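You operate a simulated robot arm through the tools that you are given. There is no shell and no other tool. Be economical: measure what you need, move in short steps, check, and stop when the job is done.

You are at the controls of a simulated robot arm. One attempt, no reset.

TASK
Put things in order on the top of the pine table. At the end: the black dusting brush is on the yellow saucer; the orange duster is on the white saucer; the plant food bottle stands where the teal pen tin stood; the teal pen tin stands where the orange duster stood; whatever was shut is shut again. Leave all else as you found it, and nothing knocked over.

Only the result counts: the job must be done as asked and must still hold three seconds after the hand-in. Knocking over, shifting, dropping, spilling or breaking anything else fails it.

THE ROBOT
A 7-joint arm with a two-finger parallel gripper, fixed in place. Base frame: the origin is at the foot of the arm, x ahead of it, y to its left, z up; the work surface is at about z = 0. Units: cm, degrees, N and s.
With the tool pointing down near the work surface it reaches from about 24 to 62 cm from the base axis. Its first joint turns from -66.0 to 66.0 degrees. Payload 2.6 kg.
Tool frame: the origin (TCP) lies between the finger pads and is the grasp point; the fingertips stand 3 cm ahead of it; z points along the fingers, y is the line along which they close. Largest opening 9.4 cm; finger width 2.8, thickness 1; the body of the gripper, 5 by 9.6 cm, starts 5.5 cm behind the TCP.
Orientation is told as [roll, pitch, yaw] about the base's x, y, z axes, in that order, counted from this pose: with the fingers straight down and closing along the base's y, the tool's x points along the base's -x, its y along +y and its z along -z.

THE INTERFACE
- The arm moves only by the tool jog_arm. Its argument "deltas" is a list of rows, each a list of 7 numbers: the turn, a rotation vector about the tool's x, y, z in rad, then the shift along the tool's x, y, z in cm, then the opening, from 0 (shut) to 1 (fully open). In form: [[ax, ay, az, x, y, z, gripper], ...]. A call has 1 to 8 rows; each row shifts and turns the commanded pose from where the row before left it, along the tool's axes as they then stand. A row lasts 0.2 s, in which the tool goes at most 5 cm and 8.6 degrees; a call with a longer step from one row to the next is refused whole, and so is a gripper value outside its range. Where a pose cannot be reached the arm comes as near as it can. A force on the tool above 40 N (or 10 N above the force at the start of the call, whichever is more), or a blocked arm, ends the call early, and 0.2 s more pass. Each finger travels about 7.2 cm/s and halts on what it meets, pressing with about 35 N; the grip force reading is that of the motor and also rises with nothing between the fingers. The clock runs only during rows and for 0.2 s after the last one: add rows that do not move to give the fingers time. It gives the time, the measured TCP pose, the force on the tool (base axes), the opening and the grip force at its end, in the units of the frame above (readings bear some noise).
- Cameras (640 x 400 px; columns grow to the right, rows downward): "scene" is fixed at [2.5, 42.22, 56.61]; the picture's right is [-0.86, -0.51, 0.00], its down [-0.28, 0.47, -0.84] and it looks along [0.43, -0.72, -0.54] (base axes); focal length 374 px, centre (320, 200). "wrist" rides on the gripper at [7.6, 1.4, -10.2] in the tool frame; the picture's right is [-0.18, 0.98, 0.00], its down [-0.75, -0.14, -0.64] and it looks along [-0.63, -0.12, 0.77] (tool axes); focal length 243 px, centre (320, 200). There is no depth. A picture from a camera that has moved, and an enlarged one, comes with that camera's place and axes in the base frame and with its lens.
- snapshot(camera): a new picture of that camera. The clock stands still meanwhile.
- zoom(camera, box): a new picture of the part [left, top, right, bottom] of that camera's present view, enlarged. The clock stands still meanwhile.
- close_job(): hands the job in; it is judged then, once.

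Work in short steps. Places have to be worked out from the pictures, the camera data and where the tool is seen: move nearer, look again, correct. Check each grasp and each placing, and mend what went wrong. You have 120 turns and 64 pictures in all, those below and enlarged ones among them. Open the gripper and draw the arm clear of the work before you hand the job in, unless the task says otherwise; then end with one line.

The tools are called as name(argument=value, ...) on one line, values as JSON. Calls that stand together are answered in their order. jog_arm: Moves the arm, as the interface text tells. Its arguments: {"type":"object","properties":{"deltas":{"type":"array","items":{"type":"array","items":{"type":"number"}}}},"required":["deltas"]} The other tools are called the same way: snapshot (camera) takes a picture; zoom (camera, box) takes an enlarged picture of a part of a camera's view; close_job () hands the job in.

At the start:

```text
t: 0.0
eef_pos: [42.51, -4.07, 32.08]
tool_rot: [0.0, 0.1, 0.0]
wrist_force: [0.5, -0.2, 0.6]
finger_gap: 9.41
gripper_force: 0.1
```

scene: 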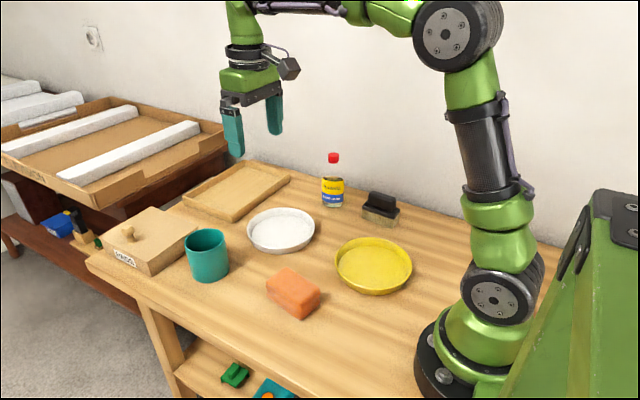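
wrist: 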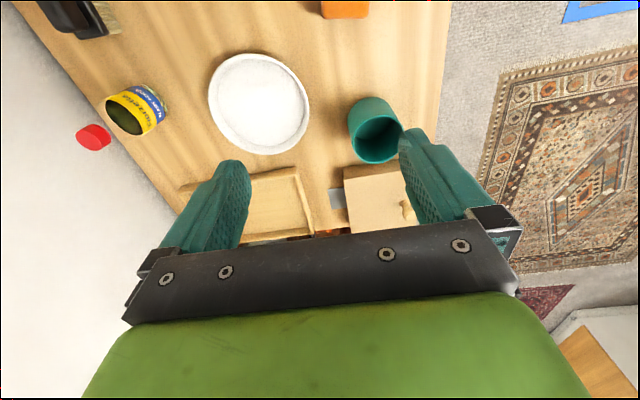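

The scene shows all the named items on the table, and the closed box holds nothing I need so far. I'll zoom in to measure the objects.

zoom(camera="scene", box=[90, 200, 330, 350])

zoom(camera="scene", box=[230, 140, 430, 265])

```text
2.67 times, centred on (210, 275) of scene
camera zoom: at [2.5, 42.22, 56.61], right [-0.86, -0.51, 0.0], down [-0.28, 0.47, -0.84], along [0.43, -0.72, -0.54], focal length 998 px, centre (613, 0)
```

zoom: 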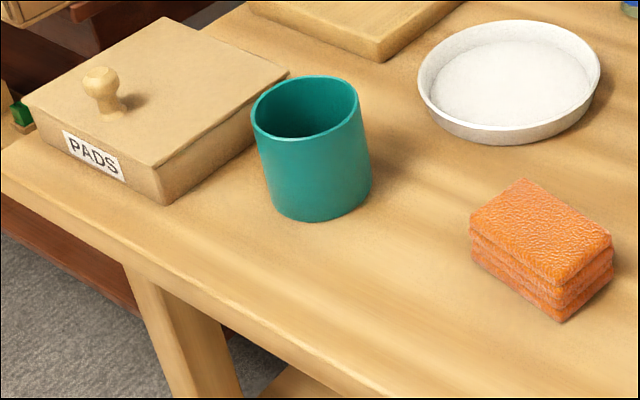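

```text
3.20 times, centred on (330, 202) of scene
camera zoom: at [2.5, 42.22, 56.61], right [-0.86, -0.51, 0.0], down [-0.28, 0.47, -0.84], along [0.43, -0.72, -0.54], focal length 1198 px, centre (288, 192)
```

zoom: 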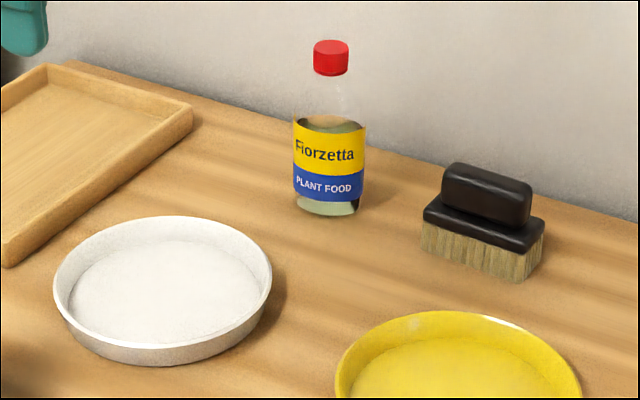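

Estimates: duster at (33.3, 1.0), about 9×5.3×3.6 cm and yawed −10°; white saucer at (47.7, −15); tin at (53.8, 3). First I'll move above the duster and look.

jog_arm(deltas=[[0, 0, 0, 1.53, 0.845, 3.3, 1], [0, 0, 0, 1.53, 0.845, 3.3, 1], [0, 0, 0, 1.53, 0.845, 3.3, 1], [0, 0, 0, 1.53, 0.845, 3.3, 1], [0, 0, 0, 1.53, 0.845, 3.3, 1], [0, 0, 0, 1.53, 0.845, 3.3, 1], [0, 0, 0.085, 0, 0, 0, 1], [0, 0, 0.085, 0, 0, 0, 1]])

snapshot(camera="wrist")

snapshot(camera="scene")

```text
t: 1.8
eef_pos: [33.28, 1.03, 12.26]
tool_rot: [0.0, 0.0, -9.8]
wrist_force: [0.1, -0.6, -0.7]
finger_gap: 9.41
gripper_force: 0.0
```

```text
59 pictures are left
camera wrist: at [26.1, 3.73, 22.5], right [0.35, 0.94, 0.0], down [0.72, -0.27, 0.64], along [0.6, -0.22, -0.77], focal length 243 px, centre (320, 200)
```

wrist: 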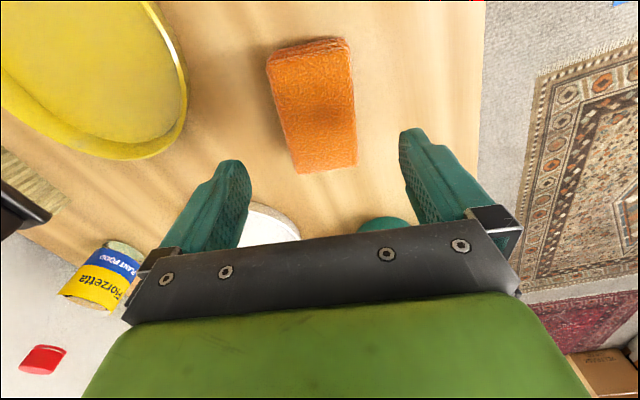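

```text
58 pictures are left
```

scene: 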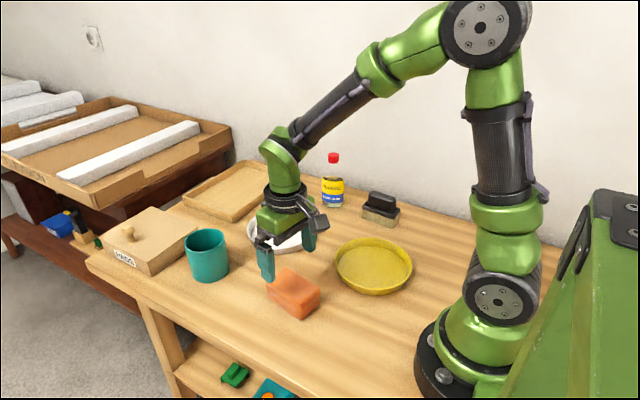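

The duster centre checks out at about (33.0, 1.1) with yaw near −11°. I'll descend to z≈3.6 and close.

jog_arm(deltas=[[0, 0, 0.02, 0.2, 0, 3, 1], [0, 0, 0, 0, 0, 3, 1], [0, 0, 0, 0, 0, 2.65, 1], [0, 0, 0, 0, 0, 0, 0.5], [0, 0, 0, 0, 0, 0, 0.3], [0, 0, 0, 0, 0, 0, 0.3], [0, 0, 0, 0, 0, 0, 0.3]])

```text
t: 3.4
eef_pos: [33.22, 1.07, 3.72]
tool_rot: [0.0, 0.1, -10.9]
wrist_force: [0.3, 0.0, -0.1]
finger_gap: 6.38
gripper_force: 35.3
```

It is gripped at 6.4 cm. I'll lift and look.

jog_arm(deltas=[[0, 0, 0, 0, 0, -1, 0.3], [0, 0, 0, 0, 0, -3, 0.3], [0, 0, 0, 0, 0, -4, 0.3], [0, 0, 0, 0, 0, -4, 0.3]])

snapshot(camera="wrist")

zoom(camera="scene", box=[180, 170, 420, 320])

```text
t: 4.4
eef_pos: [32.94, 1.19, 15.92]
tool_rot: [0.0, 0.0, -10.9]
wrist_force: [0.0, -0.1, 0.1]
finger_gap: 6.34
gripper_force: 35.3
```

```text
57 pictures are left
camera wrist: at [25.85, 3.98, 25.98], right [0.37, 0.93, 0.0], down [0.71, -0.28, 0.64], along [0.6, -0.24, -0.77], focal length 243 px, centre (320, 200)
```

wrist: 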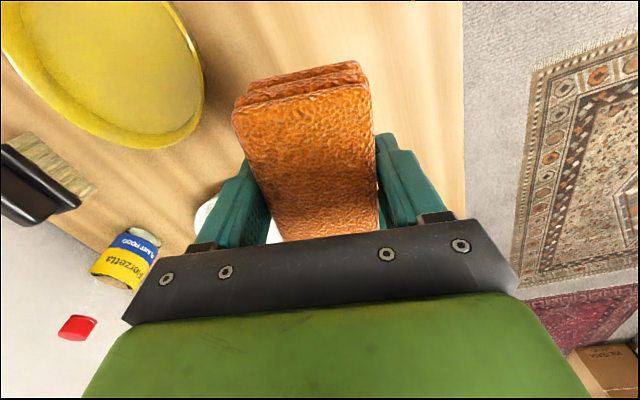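

```text
2.67 times, centred on (300, 245) of scene
camera zoom: at [2.5, 42.22, 56.61], right [-0.86, -0.51, 0.0], down [-0.28, 0.47, -0.84], along [0.43, -0.72, -0.54], focal length 998 px, centre (373, 80)
```

zoom: 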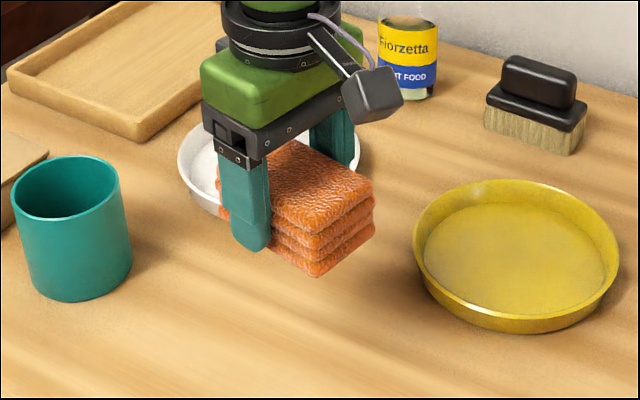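

The duster is held securely and centred. I'll carry it over the white saucer and verify the saucer's centre.

jog_arm(deltas=[[0, 0, 0, -2.93, -2.18, 0, 0.3], [0, 0, 0, -2.93, -2.18, 0, 0.3], [0, 0, 0, -2.93, -2.18, 0, 0.3], [0, 0, 0, -2.93, -2.18, 0, 0.3], [0, 0, 0, -2.93, -2.18, 0, 0.3], [0, 0, 0, -2.93, -2.18, 0, 0.3], [0, 0, 0, 0, 0, 0, 0.3]])

snapshot(camera="wrist")

zoom(camera="scene", box=[180, 130, 420, 280])

```text
t: 6.0
eef_pos: [47.86, -15.09, 15.48]
tool_rot: [0.0, 0.0, -10.9]
wrist_force: [0.8, 0.6, -0.3]
finger_gap: 6.37
gripper_force: 34.7
```

```text
55 pictures are left
camera wrist: at [40.63, -12.33, 25.74], right [0.37, 0.93, 0.0], down [0.71, -0.28, 0.64], along [0.6, -0.24, -0.77], focal length 243 px, centre (320, 200)
```

wrist: 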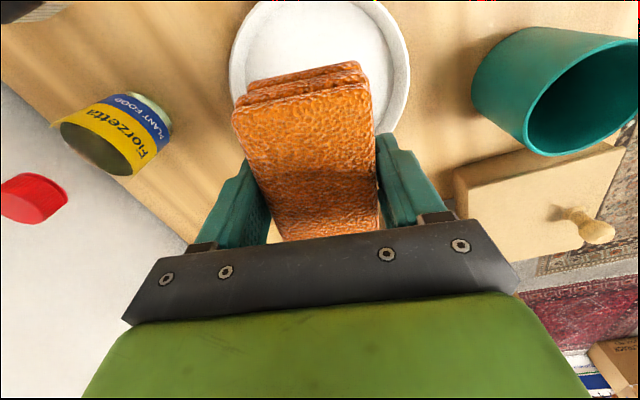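

```text
2.67 times, centred on (300, 205) of scene
camera zoom: at [2.5, 42.22, 56.61], right [-0.86, -0.51, 0.0], down [-0.28, 0.47, -0.84], along [0.43, -0.72, -0.54], focal length 998 px, centre (373, 187)
```

zoom: 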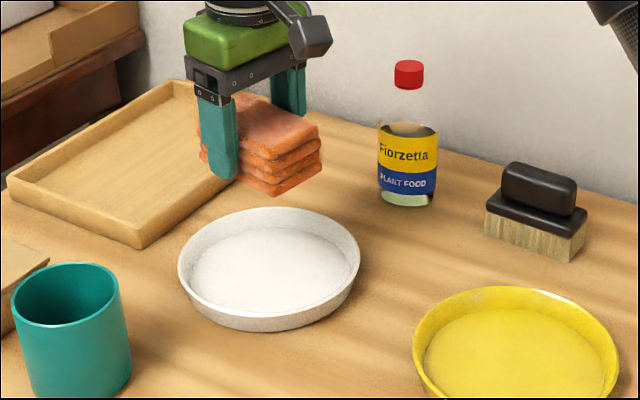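

The saucer centre is confirmed near (47.7, −15). I'll lower the duster until near contact.

jog_arm(deltas=[[0, 0, 0, 0.15, 0, 3.5, 0.3], [0, 0, 0, 0, 0, 3.5, 0.3], [0, 0, 0, 0, 0, 2.5, 0.3], [0, 0, 0, 0, 0, 0.7, 0.3], [0, 0, 0, 0, 0, 0, 0.3]])

zoom(camera="scene", box=[220, 170, 360, 257])

```text
t: 7.2
eef_pos: [47.76, -15.21, 5.34]
tool_rot: [0.0, 0.0, -10.9]
wrist_force: [-1.0, -0.5, 0.1]
finger_gap: 6.35
gripper_force: 35.0
```

```text
4.57 times, centred on (290, 214) of scene
camera zoom: at [2.5, 42.22, 56.61], right [-0.86, -0.51, 0.0], down [-0.28, 0.47, -0.84], along [0.43, -0.72, -0.54], focal length 1712 px, centre (457, 138)
```

zoom: 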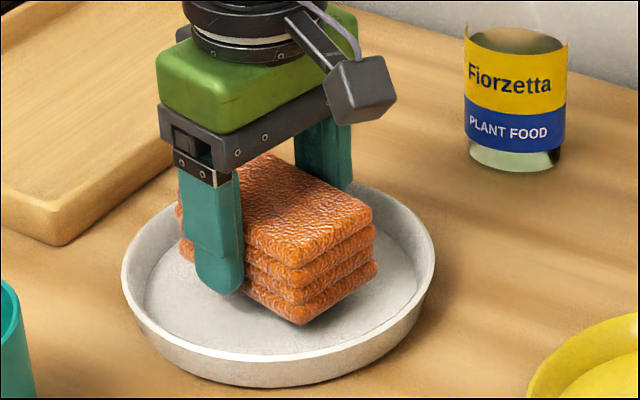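

Well centred. I'll lower in small steps and watch the contact force.

jog_arm(deltas=[[0, 0, 0, 0, 0.4, 0.2, 0.3], [0, 0, 0, 0, 0, 0.25, 0.3], [0, 0, 0, 0, 0, 0.25, 0.3], [0, 0, 0, 0, 0, 0, 0.3]])

```text
t: 8.2
eef_pos: [47.85, -14.83, 4.76]
tool_rot: [0.0, 0.0, -10.8]
wrist_force: [0.1, 0.6, 0.0]
finger_gap: 6.33
gripper_force: 35.0
```

jog_arm(deltas=[[0, 0, 0, 0, 0, 0.15, 0.3], [0, 0, 0, 0, 0, 0.15, 0.3], [0, 0, 0, 0, 0, 0, 0.3]])

zoom(camera="scene", box=[220, 170, 360, 257])

```text
t: 9.0
eef_pos: [47.89, -14.65, 4.52]
tool_rot: [0.0, 0.0, -11.0]
wrist_force: [-0.1, -0.9, -0.3]
finger_gap: 6.35
gripper_force: 35.1
```

```text
4.57 times, centred on (290, 214) of scene
camera zoom: at [2.5, 42.22, 56.61], right [-0.86, -0.51, 0.0], down [-0.28, 0.47, -0.84], along [0.43, -0.72, -0.54], focal length 1712 px, centre (457, 138)
```

zoom: 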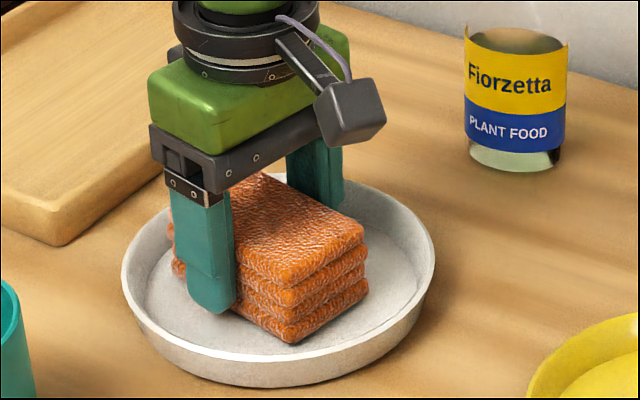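

No contact force yet; I'll continue down slightly.

jog_arm(deltas=[[0, 0, 0, 0, 0, 0.15, 0.3], [0, 0, 0, 0, 0, 0, 0.3]])

jog_arm(deltas=[[0, 0, 0, 0, 0, 0.12, 0.3], [0, 0, 0, 0, 0, 0, 0.3]])

```text
t: 9.6
eef_pos: [47.79, -14.7, 4.32]
tool_rot: [-0.1, 0.0, -10.9]
wrist_force: [0.1, 0.3, 0.0]
finger_gap: 6.34
gripper_force: 35.1
```

```text
t: 10.2
eef_pos: [47.85, -14.73, 4.39]
tool_rot: [-0.1, 0.0, -10.9]
wrist_force: [-3.5, 0.1, 13.6]
finger_gap: 6.34
gripper_force: 35.5
```

Contact is made at z≈4.3. I'll open partly and retreat upward.

jog_arm(deltas=[[0, 0, 0, 0, 0, 0, 0.8], [0, 0, 0, 0, 0, 0, 0.8], [0, 0, 0, 0, 0, -1, 0.8], [0, 0, 0, 0, 0, -3, 0.8], [0, 0, 0, 0, 0, -4, 0.8], [0, 0, 0, 0, 0, -4, 1], [0, 0, 0, 0, 0, -4, 1]])

snapshot(camera="scene")

```text
t: 11.8
eef_pos: [47.8, -14.54, 20.24]
tool_rot: [-0.1, 0.0, -10.9]
wrist_force: [-0.3, -0.8, 0.7]
finger_gap: 9.4
gripper_force: 0.1
```

```text
51 pictures are left
```

scene: 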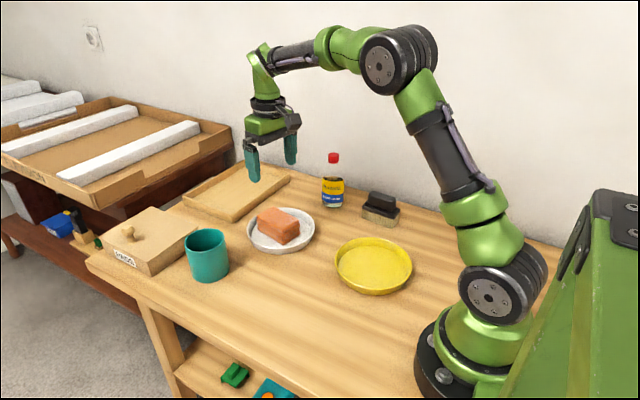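

The duster sits on the white saucer. Next I'll go over the brush at about (29.5, −33.7), staying high.

jog_arm(deltas=[[0, 0, -0.13, 0, 0, 0, 1], [0, 0, -0.13, 0, 0, 0, 1], [0, 0, 0, 3.28, -2.97, 0, 1], [0, 0, 0, 3.28, -2.97, 0, 1], [0, 0, 0, 3.28, -2.97, 0, 1], [0, 0, 0, 3.28, -2.97, 0, 1], [0, 0, 0, 3.28, -2.97, 0, 1], [0, 0, 0, 3.28, -2.97, 0, 1]])

snapshot(camera="wrist")

```text
t: 13.6
eef_pos: [29.11, -33.83, 20.3]
tool_rot: [0.1, 0.0, 4.0]
wrist_force: [0.0, -0.3, 0.7]
finger_gap: 9.4
gripper_force: 0.1
```

```text
50 pictures are left
camera wrist: at [21.53, -32.95, 30.5], right [0.11, 0.99, 0.0], down [0.76, -0.09, 0.64], along [0.64, -0.07, -0.77], focal length 243 px, centre (320, 200)
```

wrist: 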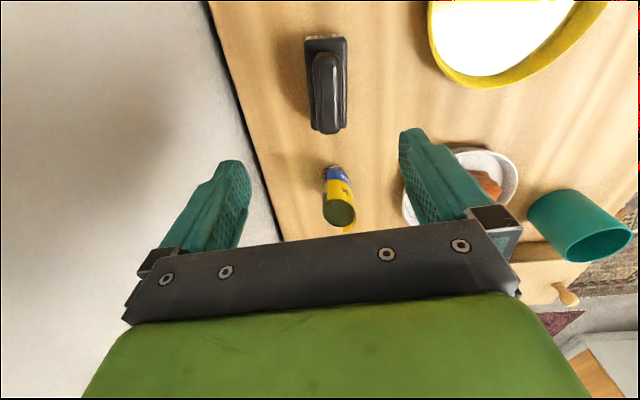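

The brush is centred near (29.1, −33.1) with yaw about 0. I'll descend to z≈4.8 to grip its block, then close.

jog_arm(deltas=[[0, 0, 0.07, 0, 0, 0, 1], [0, 0, 0, 0, 0.75, 4, 1], [0, 0, 0, 0, 0, 4, 1], [0, 0, 0, 0, 0, 4, 1], [0, 0, 0, 0, 0, 2, 1], [0, 0, 0, 0, 0, 1.5, 1]])

snapshot(camera="wrist")

zoom(camera="scene", box=[310, 150, 450, 237])

```text
t: 15.0
eef_pos: [29.37, -33.07, 4.76]
tool_rot: [-0.1, 0.0, 0.0]
wrist_force: [-0.2, 0.8, 0.0]
finger_gap: 9.4
gripper_force: 0.0
```

```text
49 pictures are left
camera wrist: at [21.75, -31.62, 14.88], right [0.18, 0.98, 0.0], down [0.75, -0.14, 0.64], along [0.63, -0.12, -0.77], focal length 243 px, centre (320, 200)
```

wrist: 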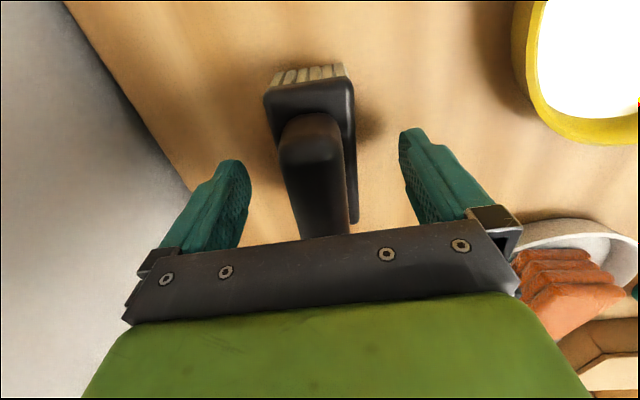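

```text
4.57 times, centred on (380, 194) of scene
camera zoom: at [2.5, 42.22, 56.61], right [-0.86, -0.51, 0.0], down [-0.28, 0.47, -0.84], along [0.43, -0.72, -0.54], focal length 1712 px, centre (46, 230)
```

zoom: 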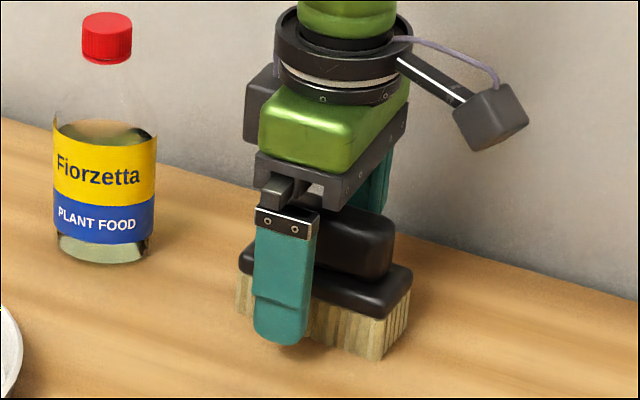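

The fingers straddle the brush well. Closing.

jog_arm(deltas=[[0, 0, 0, 0, 0, 0, 0.6], [0, 0, 0, 0, 0, 0, 0.3], [0, 0, 0, 0, 0, 0, 0.2], [0, 0, 0, 0, 0, 0, 0.2], [0, 0, 0, 0, 0, 0, 0.2]])

jog_arm(deltas=[[0, 0, 0, 0, 0, -1, 0.2], [0, 0, 0, 0, 0, -3, 0.2], [0, 0, 0, 0, 0, -3.5, 0.2], [0, 0, 0, 0, 0, 0, 0.2]])

snapshot(camera="wrist")

zoom(camera="scene", box=[290, 130, 450, 300])

```text
t: 16.2
eef_pos: [29.34, -33.02, 4.93]
tool_rot: [0.0, 0.0, 0.1]
wrist_force: [-0.4, 0.2, -0.5]
finger_gap: 4.14
gripper_force: 35.3
```

```text
t: 17.2
eef_pos: [29.3, -33.07, 12.32]
tool_rot: [0.1, 0.0, 0.0]
wrist_force: [0.2, -0.5, -1.6]
finger_gap: 4.12
gripper_force: 35.1
```

```text
47 pictures are left
camera wrist: at [21.72, -31.66, 22.41], right [0.18, 0.98, 0.0], down [0.75, -0.14, 0.64], along [0.63, -0.12, -0.77], focal length 243 px, centre (320, 200)
```

wrist: 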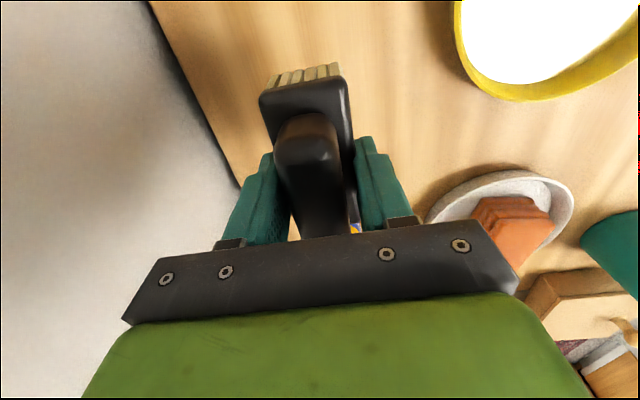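

```text
2.35 times, centred on (370, 215) of scene
camera zoom: at [2.5, 42.22, 56.61], right [-0.86, -0.51, 0.0], down [-0.28, 0.47, -0.84], along [0.43, -0.72, -0.54], focal length 881 px, centre (202, 165)
```

zoom: 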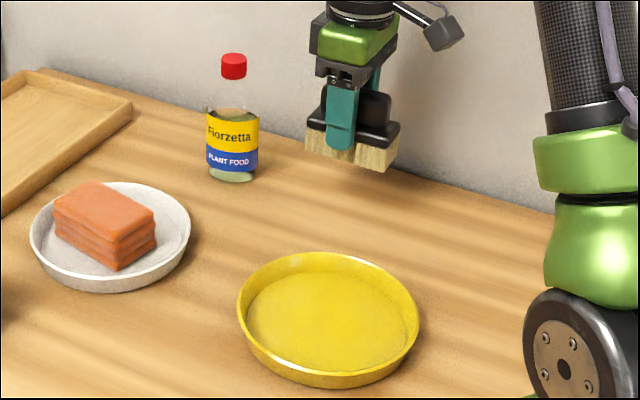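

The brush is held level. Carrying it to the yellow saucer centre at about (23.6, −15.5).

jog_arm(deltas=[[0, 0, 0, 1.14, 3.5, 0, 0.2], [0, 0, 0, 1.14, 3.5, 0, 0.2], [0, 0, 0, 1.14, 3.5, 0, 0.2], [0, 0, 0, 1.14, 3.5, 0, 0.2], [0, 0, 0, 1.14, 3.5, 0, 0.2], [0, 0, 0, 0, 0, 0, 0.2]])

zoom(camera="scene", box=[290, 170, 450, 340])

snapshot(camera="wrist")

```text
t: 18.6
eef_pos: [23.79, -15.56, 12.27]
tool_rot: [0.1, -0.1, 0.0]
wrist_force: [-0.9, 0.5, -1.3]
finger_gap: 4.13
gripper_force: 35.0
```

```text
2.35 times, centred on (370, 255) of scene
camera zoom: at [2.5, 42.22, 56.61], right [-0.86, -0.51, 0.0], down [-0.28, 0.47, -0.84], along [0.43, -0.72, -0.54], focal length 881 px, centre (202, 71)
```

zoom: 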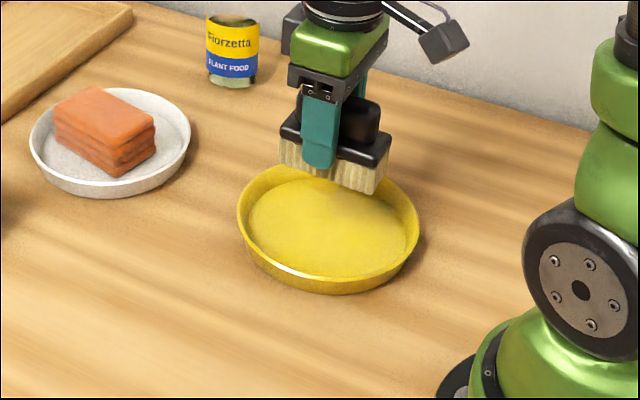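

```text
44 pictures are left
camera wrist: at [16.13, -14.09, 22.49], right [0.18, 0.98, 0.0], down [0.75, -0.14, 0.64], along [0.63, -0.12, -0.77], focal length 243 px, centre (320, 200)
```

wrist: 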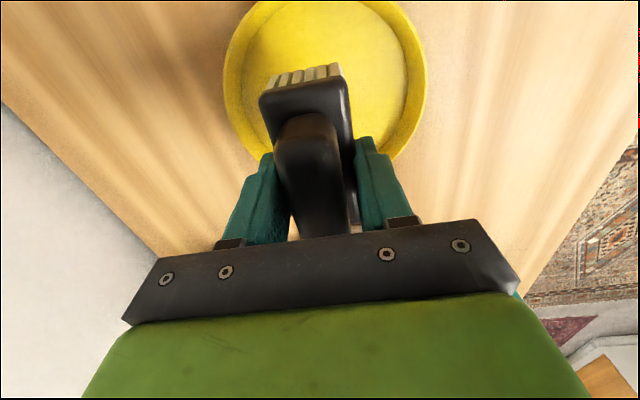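

Alignment is good; I'll trim by (+0.3, +0.4) and lower toward contact (expected TCP z≈5.5).

jog_arm(deltas=[[0, 0, 0, -0.3, 0.4, 2, 0.2], [0, 0, 0, 0, 0, 2.5, 0.2], [0, 0, 0, 0, 0, 1.5, 0.2], [0, 0, 0, 0, 0, 0.3, 0.2], [0, 0, 0, 0, 0, 0, 0.2]])

jog_arm(deltas=[[0, 0, 0, 0, 0, 0.15, 0.2], [0, 0, 0, 0, 0, 0.15, 0.2], [0, 0, 0, 0, 0, 0, 0.2]])

zoom(camera="scene", box=[310, 190, 440, 310])

```text
t: 19.8
eef_pos: [24.06, -15.22, 6.06]
tool_rot: [0.0, -0.1, 0.0]
wrist_force: [0.2, -0.6, -1.0]
finger_gap: 4.17
gripper_force: 34.9
```

```text
t: 20.6
eef_pos: [23.92, -15.25, 5.69]
tool_rot: [0.0, 0.0, 0.0]
wrist_force: [0.6, 0.4, -1.5]
finger_gap: 4.15
gripper_force: 35.4
```

```text
3.33 times, centred on (375, 250) of scene
camera zoom: at [2.5, 42.22, 56.61], right [-0.86, -0.51, 0.0], down [-0.28, 0.47, -0.84], along [0.43, -0.72, -0.54], focal length 1248 px, centre (137, 33)
```

zoom: 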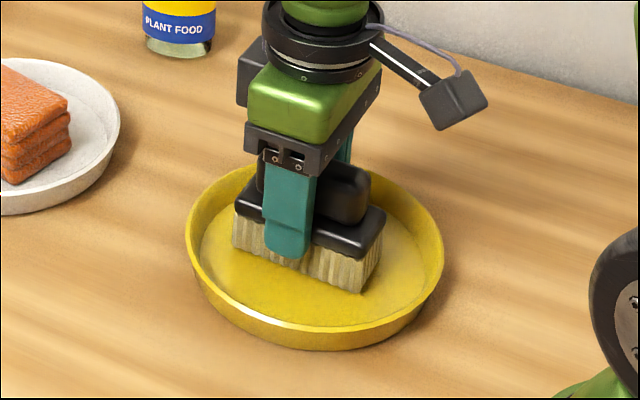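

Nearly down; nudging slightly +y and continuing until contact.

jog_arm(deltas=[[0, 0, 0, 0, 0.4, 0, 0.2], [0, 0, 0, 0, 0, 0.12, 0.2], [0, 0, 0, 0, 0, 0, 0.2]])

jog_arm(deltas=[[0, 0, 0, 0, 0, 0.12, 0.2], [0, 0, 0, 0, 0, 0, 0.2]])

```text
t: 21.4
eef_pos: [24.04, -14.8, 5.59]
tool_rot: [0.0, -0.1, 0.1]
wrist_force: [-0.8, 0.2, -0.9]
finger_gap: 4.14
gripper_force: 34.8
```

```text
t: 22.0
eef_pos: [24.0, -14.61, 5.48]
tool_rot: [0.0, 0.0, 0.0]
wrist_force: [-0.5, -0.5, -1.1]
finger_gap: 4.14
gripper_force: 35.0
```

jog_arm(deltas=[[0, 0, 0, 0, 0, 0.12, 0.2], [0, 0, 0, 0, 0, 0, 0.2]])

jog_arm(deltas=[[0, 0, 0, 0, 0, 0.1, 0.2], [0, 0, 0, 0, 0, 0, 0.2]])

```text
t: 22.6
eef_pos: [24.08, -14.64, 5.45]
tool_rot: [0.0, 0.0, -0.1]
wrist_force: [-6.4, 2.6, 19.2]
finger_gap: 4.16
gripper_force: 35.6
```

```text
t: 23.2
eef_pos: [24.14, -14.75, 5.25]
tool_rot: [-0.1, 0.0, -0.1]
wrist_force: [-9.8, 2.9, 34.2]
finger_gap: 4.17
gripper_force: 35.2
```

Contact made. I'll back off the extra 0.1, release and rise.

jog_arm(deltas=[[0, 0, 0, 0, 0, -0.12, 0.2], [0, 0, 0, 0, 0, 0, 0.7], [0, 0, 0, 0, 0, 0, 0.7], [0, 0, 0, 0, 0, -1, 0.7], [0, 0, 0, 0, 0, -3, 0.7], [0, 0, 0, 0, 0, -4, 0.9], [0, 0, 0, 0, 0, -4, 1], [0, 0, 0, 0, 0, -4, 1]])

zoom(camera="scene", box=[170, 150, 450, 325])

```text
t: 25.0
eef_pos: [24.03, -14.86, 21.35]
tool_rot: [0.0, 0.0, 0.0]
wrist_force: [0.2, 0.1, 0.0]
finger_gap: 9.39
gripper_force: 0.0
```

```text
2.29 times, centred on (310, 238) of scene
camera zoom: at [2.5, 42.22, 56.61], right [-0.86, -0.51, 0.0], down [-0.28, 0.47, -0.84], along [0.43, -0.72, -0.54], focal length 856 px, centre (343, 114)
```

zoom: 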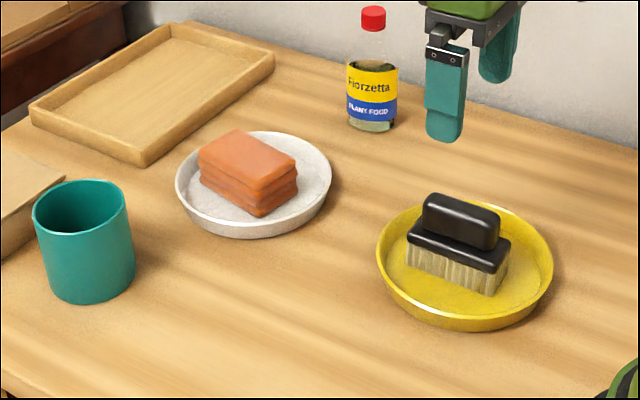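

Brush is on the yellow saucer. Now over the teal tin at about (53.8, 3.0).

jog_arm(deltas=[[0, 0, 0, -3.7, 2.24, 0.3, 1], [0, 0, 0, -3.7, 2.24, 0.3, 1], [0, 0, 0, -3.7, 2.24, 0.3, 1], [0, 0, 0, -3.7, 2.24, 0.3, 1], [0, 0, 0, -3.7, 2.24, 0.3, 1], [0, 0, 0, -3.7, 2.24, 0.3, 1], [0, 0, 0, -3.7, 2.24, 0.3, 1], [0, 0, 0, -3.7, 2.24, 0.3, 1]])

snapshot(camera="wrist")

zoom(camera="scene", box=[130, 150, 290, 300])

```text
t: 26.8
eef_pos: [53.51, 2.92, 19.04]
tool_rot: [0.0, 0.0, 0.0]
wrist_force: [-0.6, 0.2, 0.5]
finger_gap: 9.39
gripper_force: 0.0
```

```text
41 pictures are left
camera wrist: at [45.9, 4.46, 29.11], right [0.18, 0.98, 0.0], down [0.75, -0.14, 0.64], along [0.63, -0.12, -0.77], focal length 243 px, centre (320, 200)
```

wrist: 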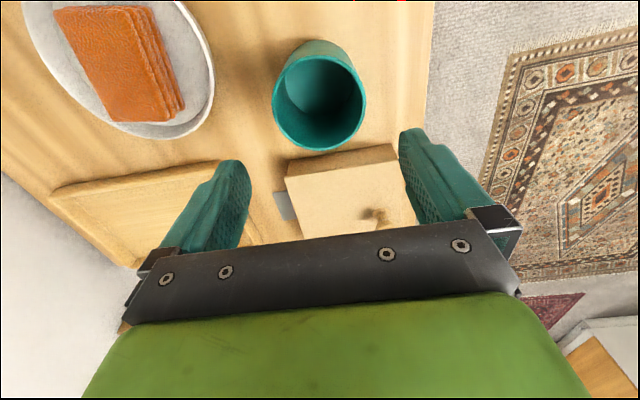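

```text
2.67 times, centred on (210, 225) of scene
camera zoom: at [2.49, 42.22, 56.61], right [-0.86, -0.51, 0.0], down [-0.28, 0.47, -0.84], along [0.43, -0.72, -0.54], focal length 998 px, centre (613, 133)
```

zoom: 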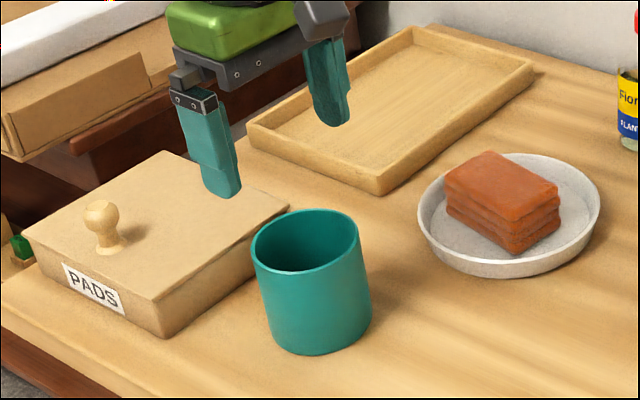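

The tin's rim centre comes to about (53.3, 3.05), diameter 8 cm. I'll lower to just above the rim and check clearance.

jog_arm(deltas=[[0, 0, 0, 0.1, 0.12, 3.4, 1], [0, 0, 0, 0, 0, 3, 1], [0, 0, 0, 0, 0, 0.8, 1], [0, 0, 0, 0, 0, 0, 1]])

snapshot(camera="wrist")

zoom(camera="scene", box=[130, 170, 290, 300])

```text
t: 27.8
eef_pos: [53.57, 3.27, 11.76]
tool_rot: [0.0, 0.1, 0.0]
wrist_force: [0.7, 0.4, 0.2]
finger_gap: 9.41
gripper_force: 0.0
```

```text
39 pictures are left
camera wrist: at [45.98, 4.66, 21.86], right [0.18, 0.98, 0.0], down [0.75, -0.14, 0.64], along [0.63, -0.12, -0.77], focal length 243 px, centre (320, 200)
```

wrist: 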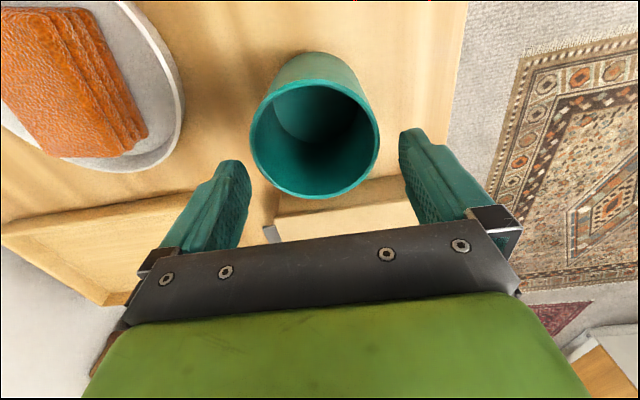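

```text
3.08 times, centred on (210, 235) of scene
camera zoom: at [2.5, 42.22, 56.61], right [-0.86, -0.51, 0.0], down [-0.28, 0.47, -0.84], along [0.43, -0.72, -0.54], focal length 1152 px, centre (658, 92)
```

zoom: 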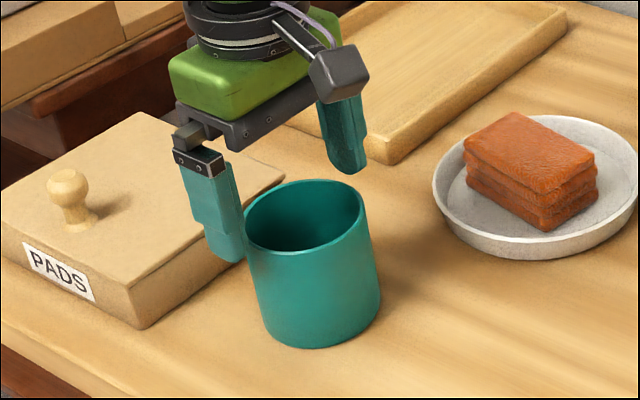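

Clearance looks equal on both sides. Descending to z≈6 slowly.

jog_arm(deltas=[[0, 0, 0, 0.25, -0.1, 0.5, 1], [0, 0, 0, 0, 0, 0.5, 1], [0, 0, 0, 0, 0, 0.5, 1], [0, 0, 0, 0, 0, 1, 1], [0, 0, 0, 0, 0, 1.5, 1], [0, 0, 0, 0, 0, 1.7, 1], [0, 0, 0, 0, 0, 0, 1]])

zoom(camera="scene", box=[130, 170, 290, 300])

```text
t: 29.4
eef_pos: [53.23, 3.05, 6.01]
tool_rot: [0.0, 0.0, -0.1]
wrist_force: [-0.1, -0.3, 0.2]
finger_gap: 9.4
gripper_force: 0.0
```

```text
3.08 times, centred on (210, 235) of scene
camera zoom: at [2.5, 42.22, 56.61], right [-0.86, -0.51, 0.0], down [-0.28, 0.47, -0.84], along [0.43, -0.72, -0.54], focal length 1152 px, centre (658, 92)
```

zoom: 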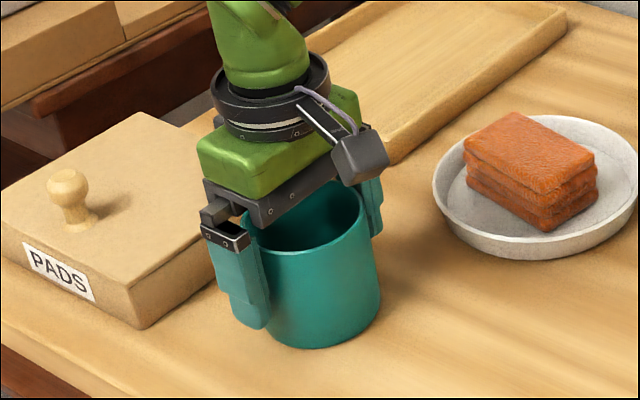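

Fingers straddle the tin without contact. Closing on it.

jog_arm(deltas=[[0, 0, 0, 0, 0, 0, 0.9], [0, 0, 0, 0, 0, 0, 0.8], [0, 0, 0, 0, 0, 0, 0.6], [0, 0, 0, 0, 0, 0, 0.6]])

jog_arm(deltas=[[0, 0, 0, 0, 0, -1, 0.6], [0, 0, 0, 0, 0, -3, 0.6], [0, 0, 0, 0, 0, -3, 0.6], [0, 0, 0, 0, 0, 0, 0.6]])

snapshot(camera="wrist")

zoom(camera="scene", box=[130, 150, 290, 300])

```text
t: 30.4
eef_pos: [53.28, 3.05, 5.84]
tool_rot: [0.0, -0.1, 0.0]
wrist_force: [0.4, 0.0, 0.0]
finger_gap: 7.98
gripper_force: 34.8
```

```text
t: 31.4
eef_pos: [53.16, 3.16, 13.07]
tool_rot: [0.0, 0.0, 0.1]
wrist_force: [0.2, 0.0, -1.6]
finger_gap: 8.01
gripper_force: 35.6
```

```text
36 pictures are left
camera wrist: at [45.58, 4.53, 23.15], right [0.18, 0.98, 0.0], down [0.75, -0.14, 0.64], along [0.63, -0.12, -0.77], focal length 243 px, centre (320, 200)
```

wrist: 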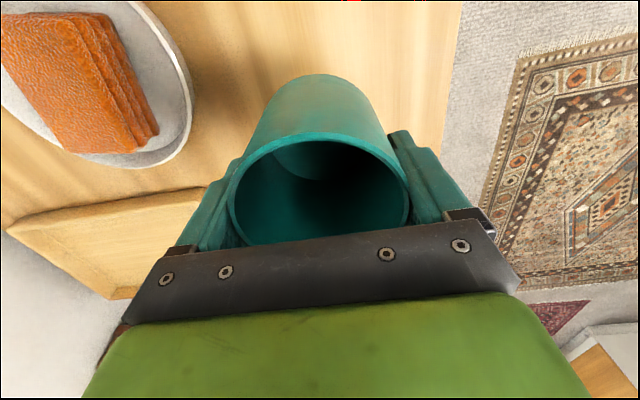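

```text
2.67 times, centred on (210, 225) of scene
camera zoom: at [2.5, 42.22, 56.61], right [-0.86, -0.51, 0.0], down [-0.28, 0.47, -0.84], along [0.43, -0.72, -0.54], focal length 998 px, centre (613, 133)
```

zoom: 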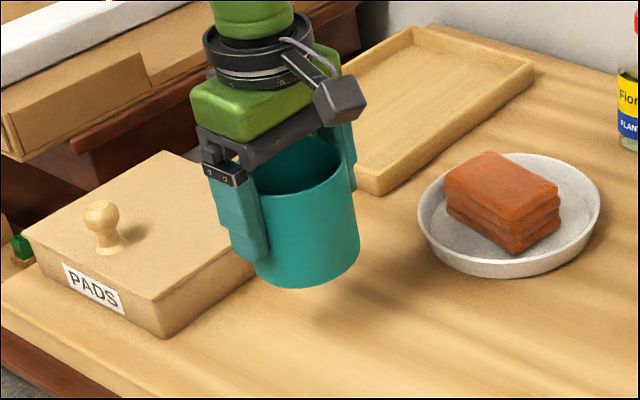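

The tin is held upright with its centre at the TCP. Carrying it to the duster's old place (33.1, 1.1).

jog_arm(deltas=[[0, 0, 0, 4.0, -0.41, 0, 0.6], [0, 0, 0, 4.0, -0.41, 0, 0.6], [0, 0, 0, 4.0, -0.41, 0, 0.6], [0, 0, 0, 4.0, -0.41, 0, 0.6], [0, 0, 0, 4.0, -0.41, 0, 0.6], [0, 0, 0, 0, 0, 3, 0.6], [0, 0, 0, 0, 0, 3, 0.6], [0, 0, 0, 0, 0, 0, 0.6]])

zoom(camera="scene", box=[170, 180, 410, 330])

```text
t: 33.2
eef_pos: [33.42, 1.2, 6.86]
tool_rot: [0.0, 0.0, 0.0]
wrist_force: [-0.4, 0.2, -2.4]
finger_gap: 7.98
gripper_force: 35.0
```

```text
2.67 times, centred on (290, 255) of scene
camera zoom: at [2.5, 42.22, 56.61], right [-0.86, -0.51, 0.0], down [-0.28, 0.47, -0.84], along [0.43, -0.72, -0.54], focal length 998 px, centre (400, 53)
```

zoom: 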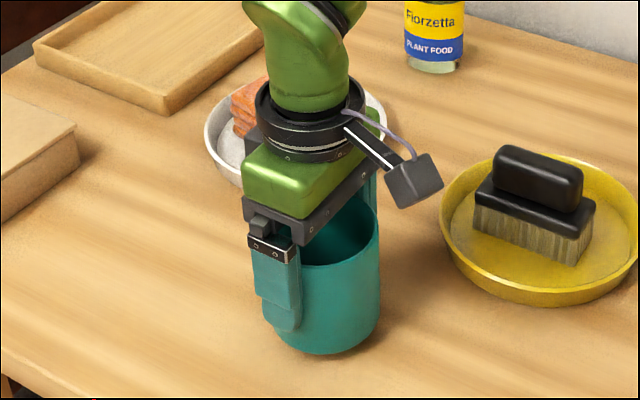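

About 0.9 cm above the table. I'll trim −0.2 in x and lower to contact.

jog_arm(deltas=[[0, 0, 0, 0.2, 0, 0.4, 0.6], [0, 0, 0, 0, 0, 0.3, 0.6], [0, 0, 0, 0, 0, 0, 0.6]])

jog_arm(deltas=[[0, 0, 0, 0, 0, 0.12, 0.6], [0, 0, 0, 0, 0, 0, 0.6]])

```text
t: 34.0
eef_pos: [33.08, 1.09, 6.37]
tool_rot: [0.0, 0.0, 0.0]
wrist_force: [0.0, 0.2, -2.1]
finger_gap: 7.97
gripper_force: 35.1
```

```text
t: 34.6
eef_pos: [33.24, 1.02, 6.18]
tool_rot: [0.0, 0.0, 0.0]
wrist_force: [0.0, -0.1, -1.6]
finger_gap: 7.97
gripper_force: 35.2
```

jog_arm(deltas=[[0, 0, 0, 0, 0, 0.15, 0.6], [0, 0, 0, 0, 0, 0, 0.6]])

```text
t: 35.2
eef_pos: [33.16, 1.1, 6.11]
tool_rot: [0.1, 0.0, 0.0]
wrist_force: [-0.4, -0.4, -2.0]
finger_gap: 7.98
gripper_force: 35.4
```

Still no contact; another small step.

jog_arm(deltas=[[0, 0, 0, 0, 0, 0.15, 0.6], [0, 0, 0, 0, 0, 0, 0.6]])

```text
t: 35.8
eef_pos: [33.06, 1.04, 6.02]
tool_rot: [0.0, -0.1, -0.1]
wrist_force: [-12.3, 0.1, 29.9]
finger_gap: 8.0
gripper_force: 35.1
```

Contact. I'll ease up slightly, open and rise straight up.

jog_arm(deltas=[[0, 0, 0, 0, 0, -0.1, 0.6], [0, 0, 0, 0, 0, 0, 1], [0, 0, 0, 0, 0, 0, 1], [0, 0, 0, 0, 0, -2, 1], [0, 0, 0, 0, 0, -3, 1], [0, 0, 0, 0, 0, -4, 1], [0, 0, 0, 0, 0, -4, 1], [0, 0, 0, 0, 0, -2, 1]])

snapshot(camera="scene")

```text
t: 37.6
eef_pos: [33.17, 1.19, 21.26]
tool_rot: [0.0, -0.1, 0.0]
wrist_force: [0.3, -0.7, 0.3]
finger_gap: 9.4
gripper_force: 0.0
```

```text
33 pictures are left
```

scene: 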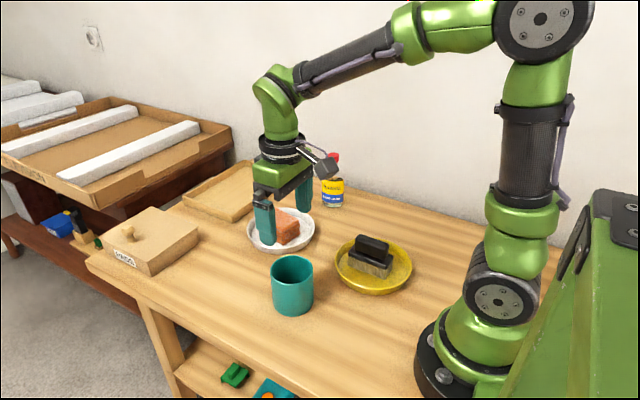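

Tin placed upright. Next is the bottle (15 cm tall, body Ø6) at about (43.7, −33.5): I'll approach with the gripper yawed radially and tilted ~40° so the cap clears the palm. Translating first.

jog_arm(deltas=[[0, 0, 0, -0.6, -4.28, 0, 1], [0, 0, 0, -0.6, -4.28, 0, 1], [0, 0, 0, -0.6, -4.28, 0, 1], [0, 0, 0, -0.6, -4.28, 0, 1], [0, 0, 0, -0.6, -4.28, 0, 1], [0, 0, 0, -0.6, -4.28, 0, 1], [0, 0, 0, -0.6, -4.28, 0, 1]])

jog_arm(deltas=[[0, 0, 0.131, 0, 0, 0, 1], [0, 0, 0.131, 0, 0, 0, 1], [0, 0, 0.131, 0, 0, 0, 1], [0, 0, 0.131, 0, 0, 0, 1], [0, 0, 0.131, 0, 0, 0, 1], [0, 0, 0, 0, 0, 0, 1]])

jog_arm(deltas=[[0, -0.14, 0, 0, 0, 0, 1], [0, -0.14, 0, 0, 0, 0, 1], [0, -0.14, 0, 0, 0, 0, 1], [0, -0.14, 0, 0, 0, 0, 1], [0, -0.14, 0, 0, 0, 0, 1], [0, 0, 0, 0, 0, 0, 1]])

snapshot(camera="wrist")

snapshot(camera="scene")

```text
t: 39.2
eef_pos: [37.36, -29.13, 20.83]
tool_rot: [0.0, -0.1, 0.2]
wrist_force: [0.3, -0.4, 0.2]
finger_gap: 9.41
gripper_force: 0.1
```

```text
t: 40.6
eef_pos: [37.39, -28.96, 20.96]
tool_rot: [0.0, 0.0, -37.7]
wrist_force: [0.6, 0.2, -0.2]
finger_gap: 9.39
gripper_force: 0.1
```

```text
t: 42.0
eef_pos: [37.42, -28.93, 20.98]
tool_rot: [0.1, -40.1, -37.6]
wrist_force: [0.1, 0.2, 0.7]
finger_gap: 9.42
gripper_force: 0.2
```

```text
32 pictures are left
camera wrist: at [28.41, -20.13, 23.8], right [0.71, 0.69, 0.12], down [0.04, -0.21, 0.98], along [0.7, -0.69, -0.18], focal length 243 px, centre (320, 200)
```

wrist: 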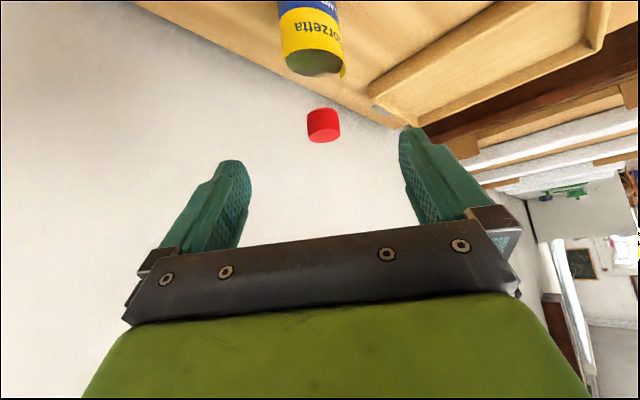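

```text
31 pictures are left
```

scene: 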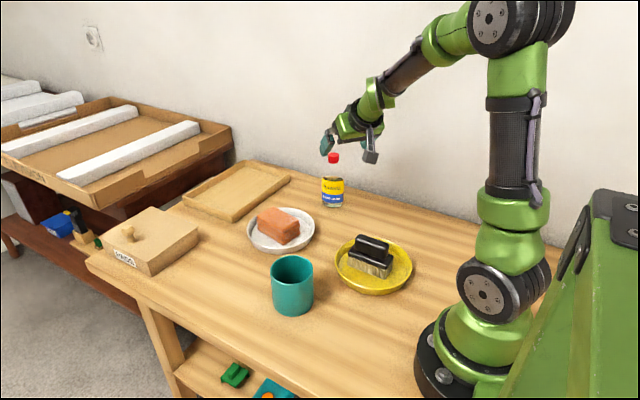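

The wrist view agrees with the bottle at about (43.4, −33.3). I'll shift onto the approach line, advance along the tool axis, and look.

jog_arm(deltas=[[0, 0, 0, 3.3, 0.15, 0, 1], [0, 0, 0, 0, 0, 3, 1], [0, 0, 0, 0, 0, 3, 1], [0, 0, 0, 0, 0, 3, 1], [0, 0, 0, 0, 0, 0, 1]])

snapshot(camera="wrist")

zoom(camera="scene", box=[270, 120, 430, 245])

```text
t: 43.2
eef_pos: [40.06, -30.85, 11.9]
tool_rot: [-0.1, -40.1, -37.5]
wrist_force: [0.4, -0.5, 0.1]
finger_gap: 9.39
gripper_force: 0.0
```

```text
30 pictures are left
camera wrist: at [31.14, -21.97, 14.76], right [0.71, 0.69, 0.12], down [0.04, -0.21, 0.98], along [0.7, -0.69, -0.18], focal length 243 px, centre (320, 200)
```

wrist: 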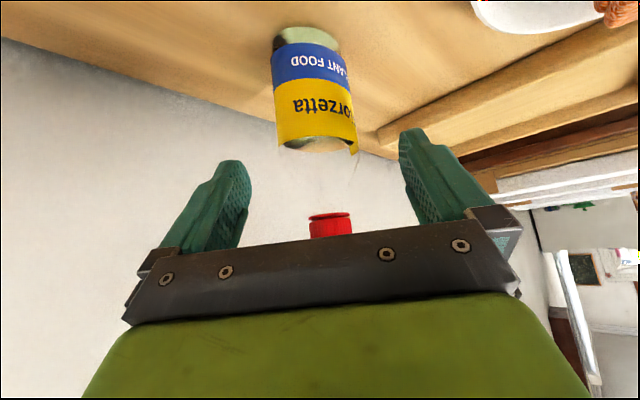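

```text
3.20 times, centred on (350, 182) of scene
camera zoom: at [2.5, 42.22, 56.61], right [-0.86, -0.51, 0.0], down [-0.28, 0.47, -0.84], along [0.43, -0.72, -0.54], focal length 1198 px, centre (224, 256)
```

zoom: 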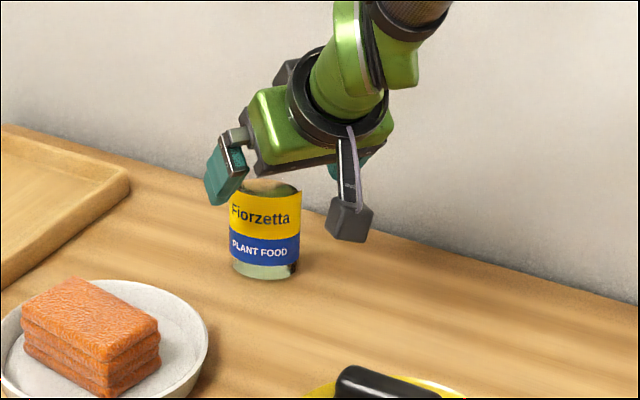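

Lateral alignment is within 0.2 cm. Advancing the last 6.3 cm along the tool axis.

jog_arm(deltas=[[0, 0, 0, 0, 0.12, 2, 1], [0, 0, 0, 0, 0, 2, 1], [0, 0, 0, 0, 0, 1.3, 1], [0, 0, 0, 0, 0, 1, 1], [0, 0, 0, 0, 0, 0, 1]])

snapshot(camera="wrist")

zoom(camera="scene", box=[270, 120, 430, 245])

```text
t: 44.4
eef_pos: [43.3, -33.17, 7.06]
tool_rot: [0.0, -39.9, -37.6]
wrist_force: [0.1, 0.2, 0.2]
finger_gap: 9.43
gripper_force: 0.0
```

```text
28 pictures are left
camera wrist: at [34.37, -24.38, 9.88], right [0.71, 0.69, 0.12], down [0.05, -0.21, 0.98], along [0.7, -0.69, -0.18], focal length 243 px, centre (320, 200)
```

wrist: 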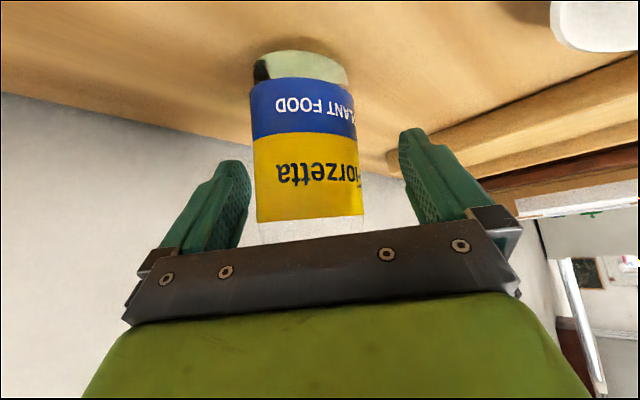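

```text
3.20 times, centred on (350, 182) of scene
camera zoom: at [2.5, 42.22, 56.61], right [-0.86, -0.51, 0.0], down [-0.28, 0.47, -0.84], along [0.43, -0.72, -0.54], focal length 1198 px, centre (224, 256)
```

zoom: 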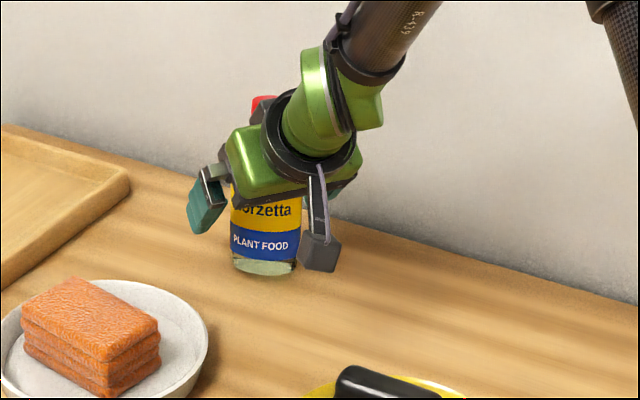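

The bottle sits ~0.55 cm toward the −y finger. I'll recentre by that amount before closing, and look again.

jog_arm(deltas=[[0, 0, 0, 0, -0.3, 0, 1], [0, 0, 0, -0.2, -0.25, 0.2, 1], [0, 0, 0, 0, 0, 0, 1]])

zoom(camera="wrist", box=[160, 20, 480, 260])

```text
t: 45.2
eef_pos: [43.23, -33.77, 7.13]
tool_rot: [0.0, -40.1, -37.6]
wrist_force: [-1.0, 0.5, -0.6]
finger_gap: 9.38
gripper_force: 0.0
```

```text
1.67 times, centred on (320, 140) of wrist
camera zoom: at [34.26, -25.06, 9.98], right [0.71, 0.69, 0.12], down [0.04, -0.21, 0.98], along [0.7, -0.69, -0.18], focal length 404 px, centre (320, 300)
```

zoom: 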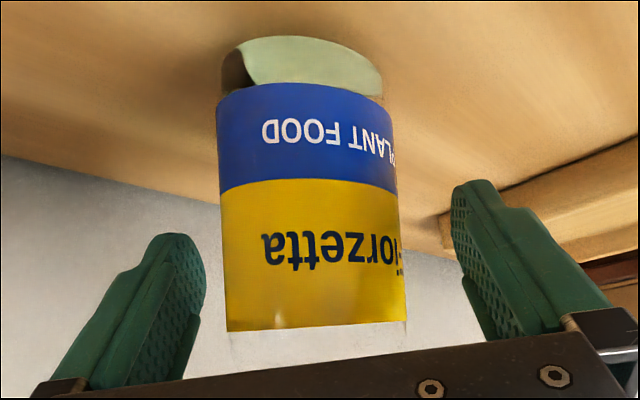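

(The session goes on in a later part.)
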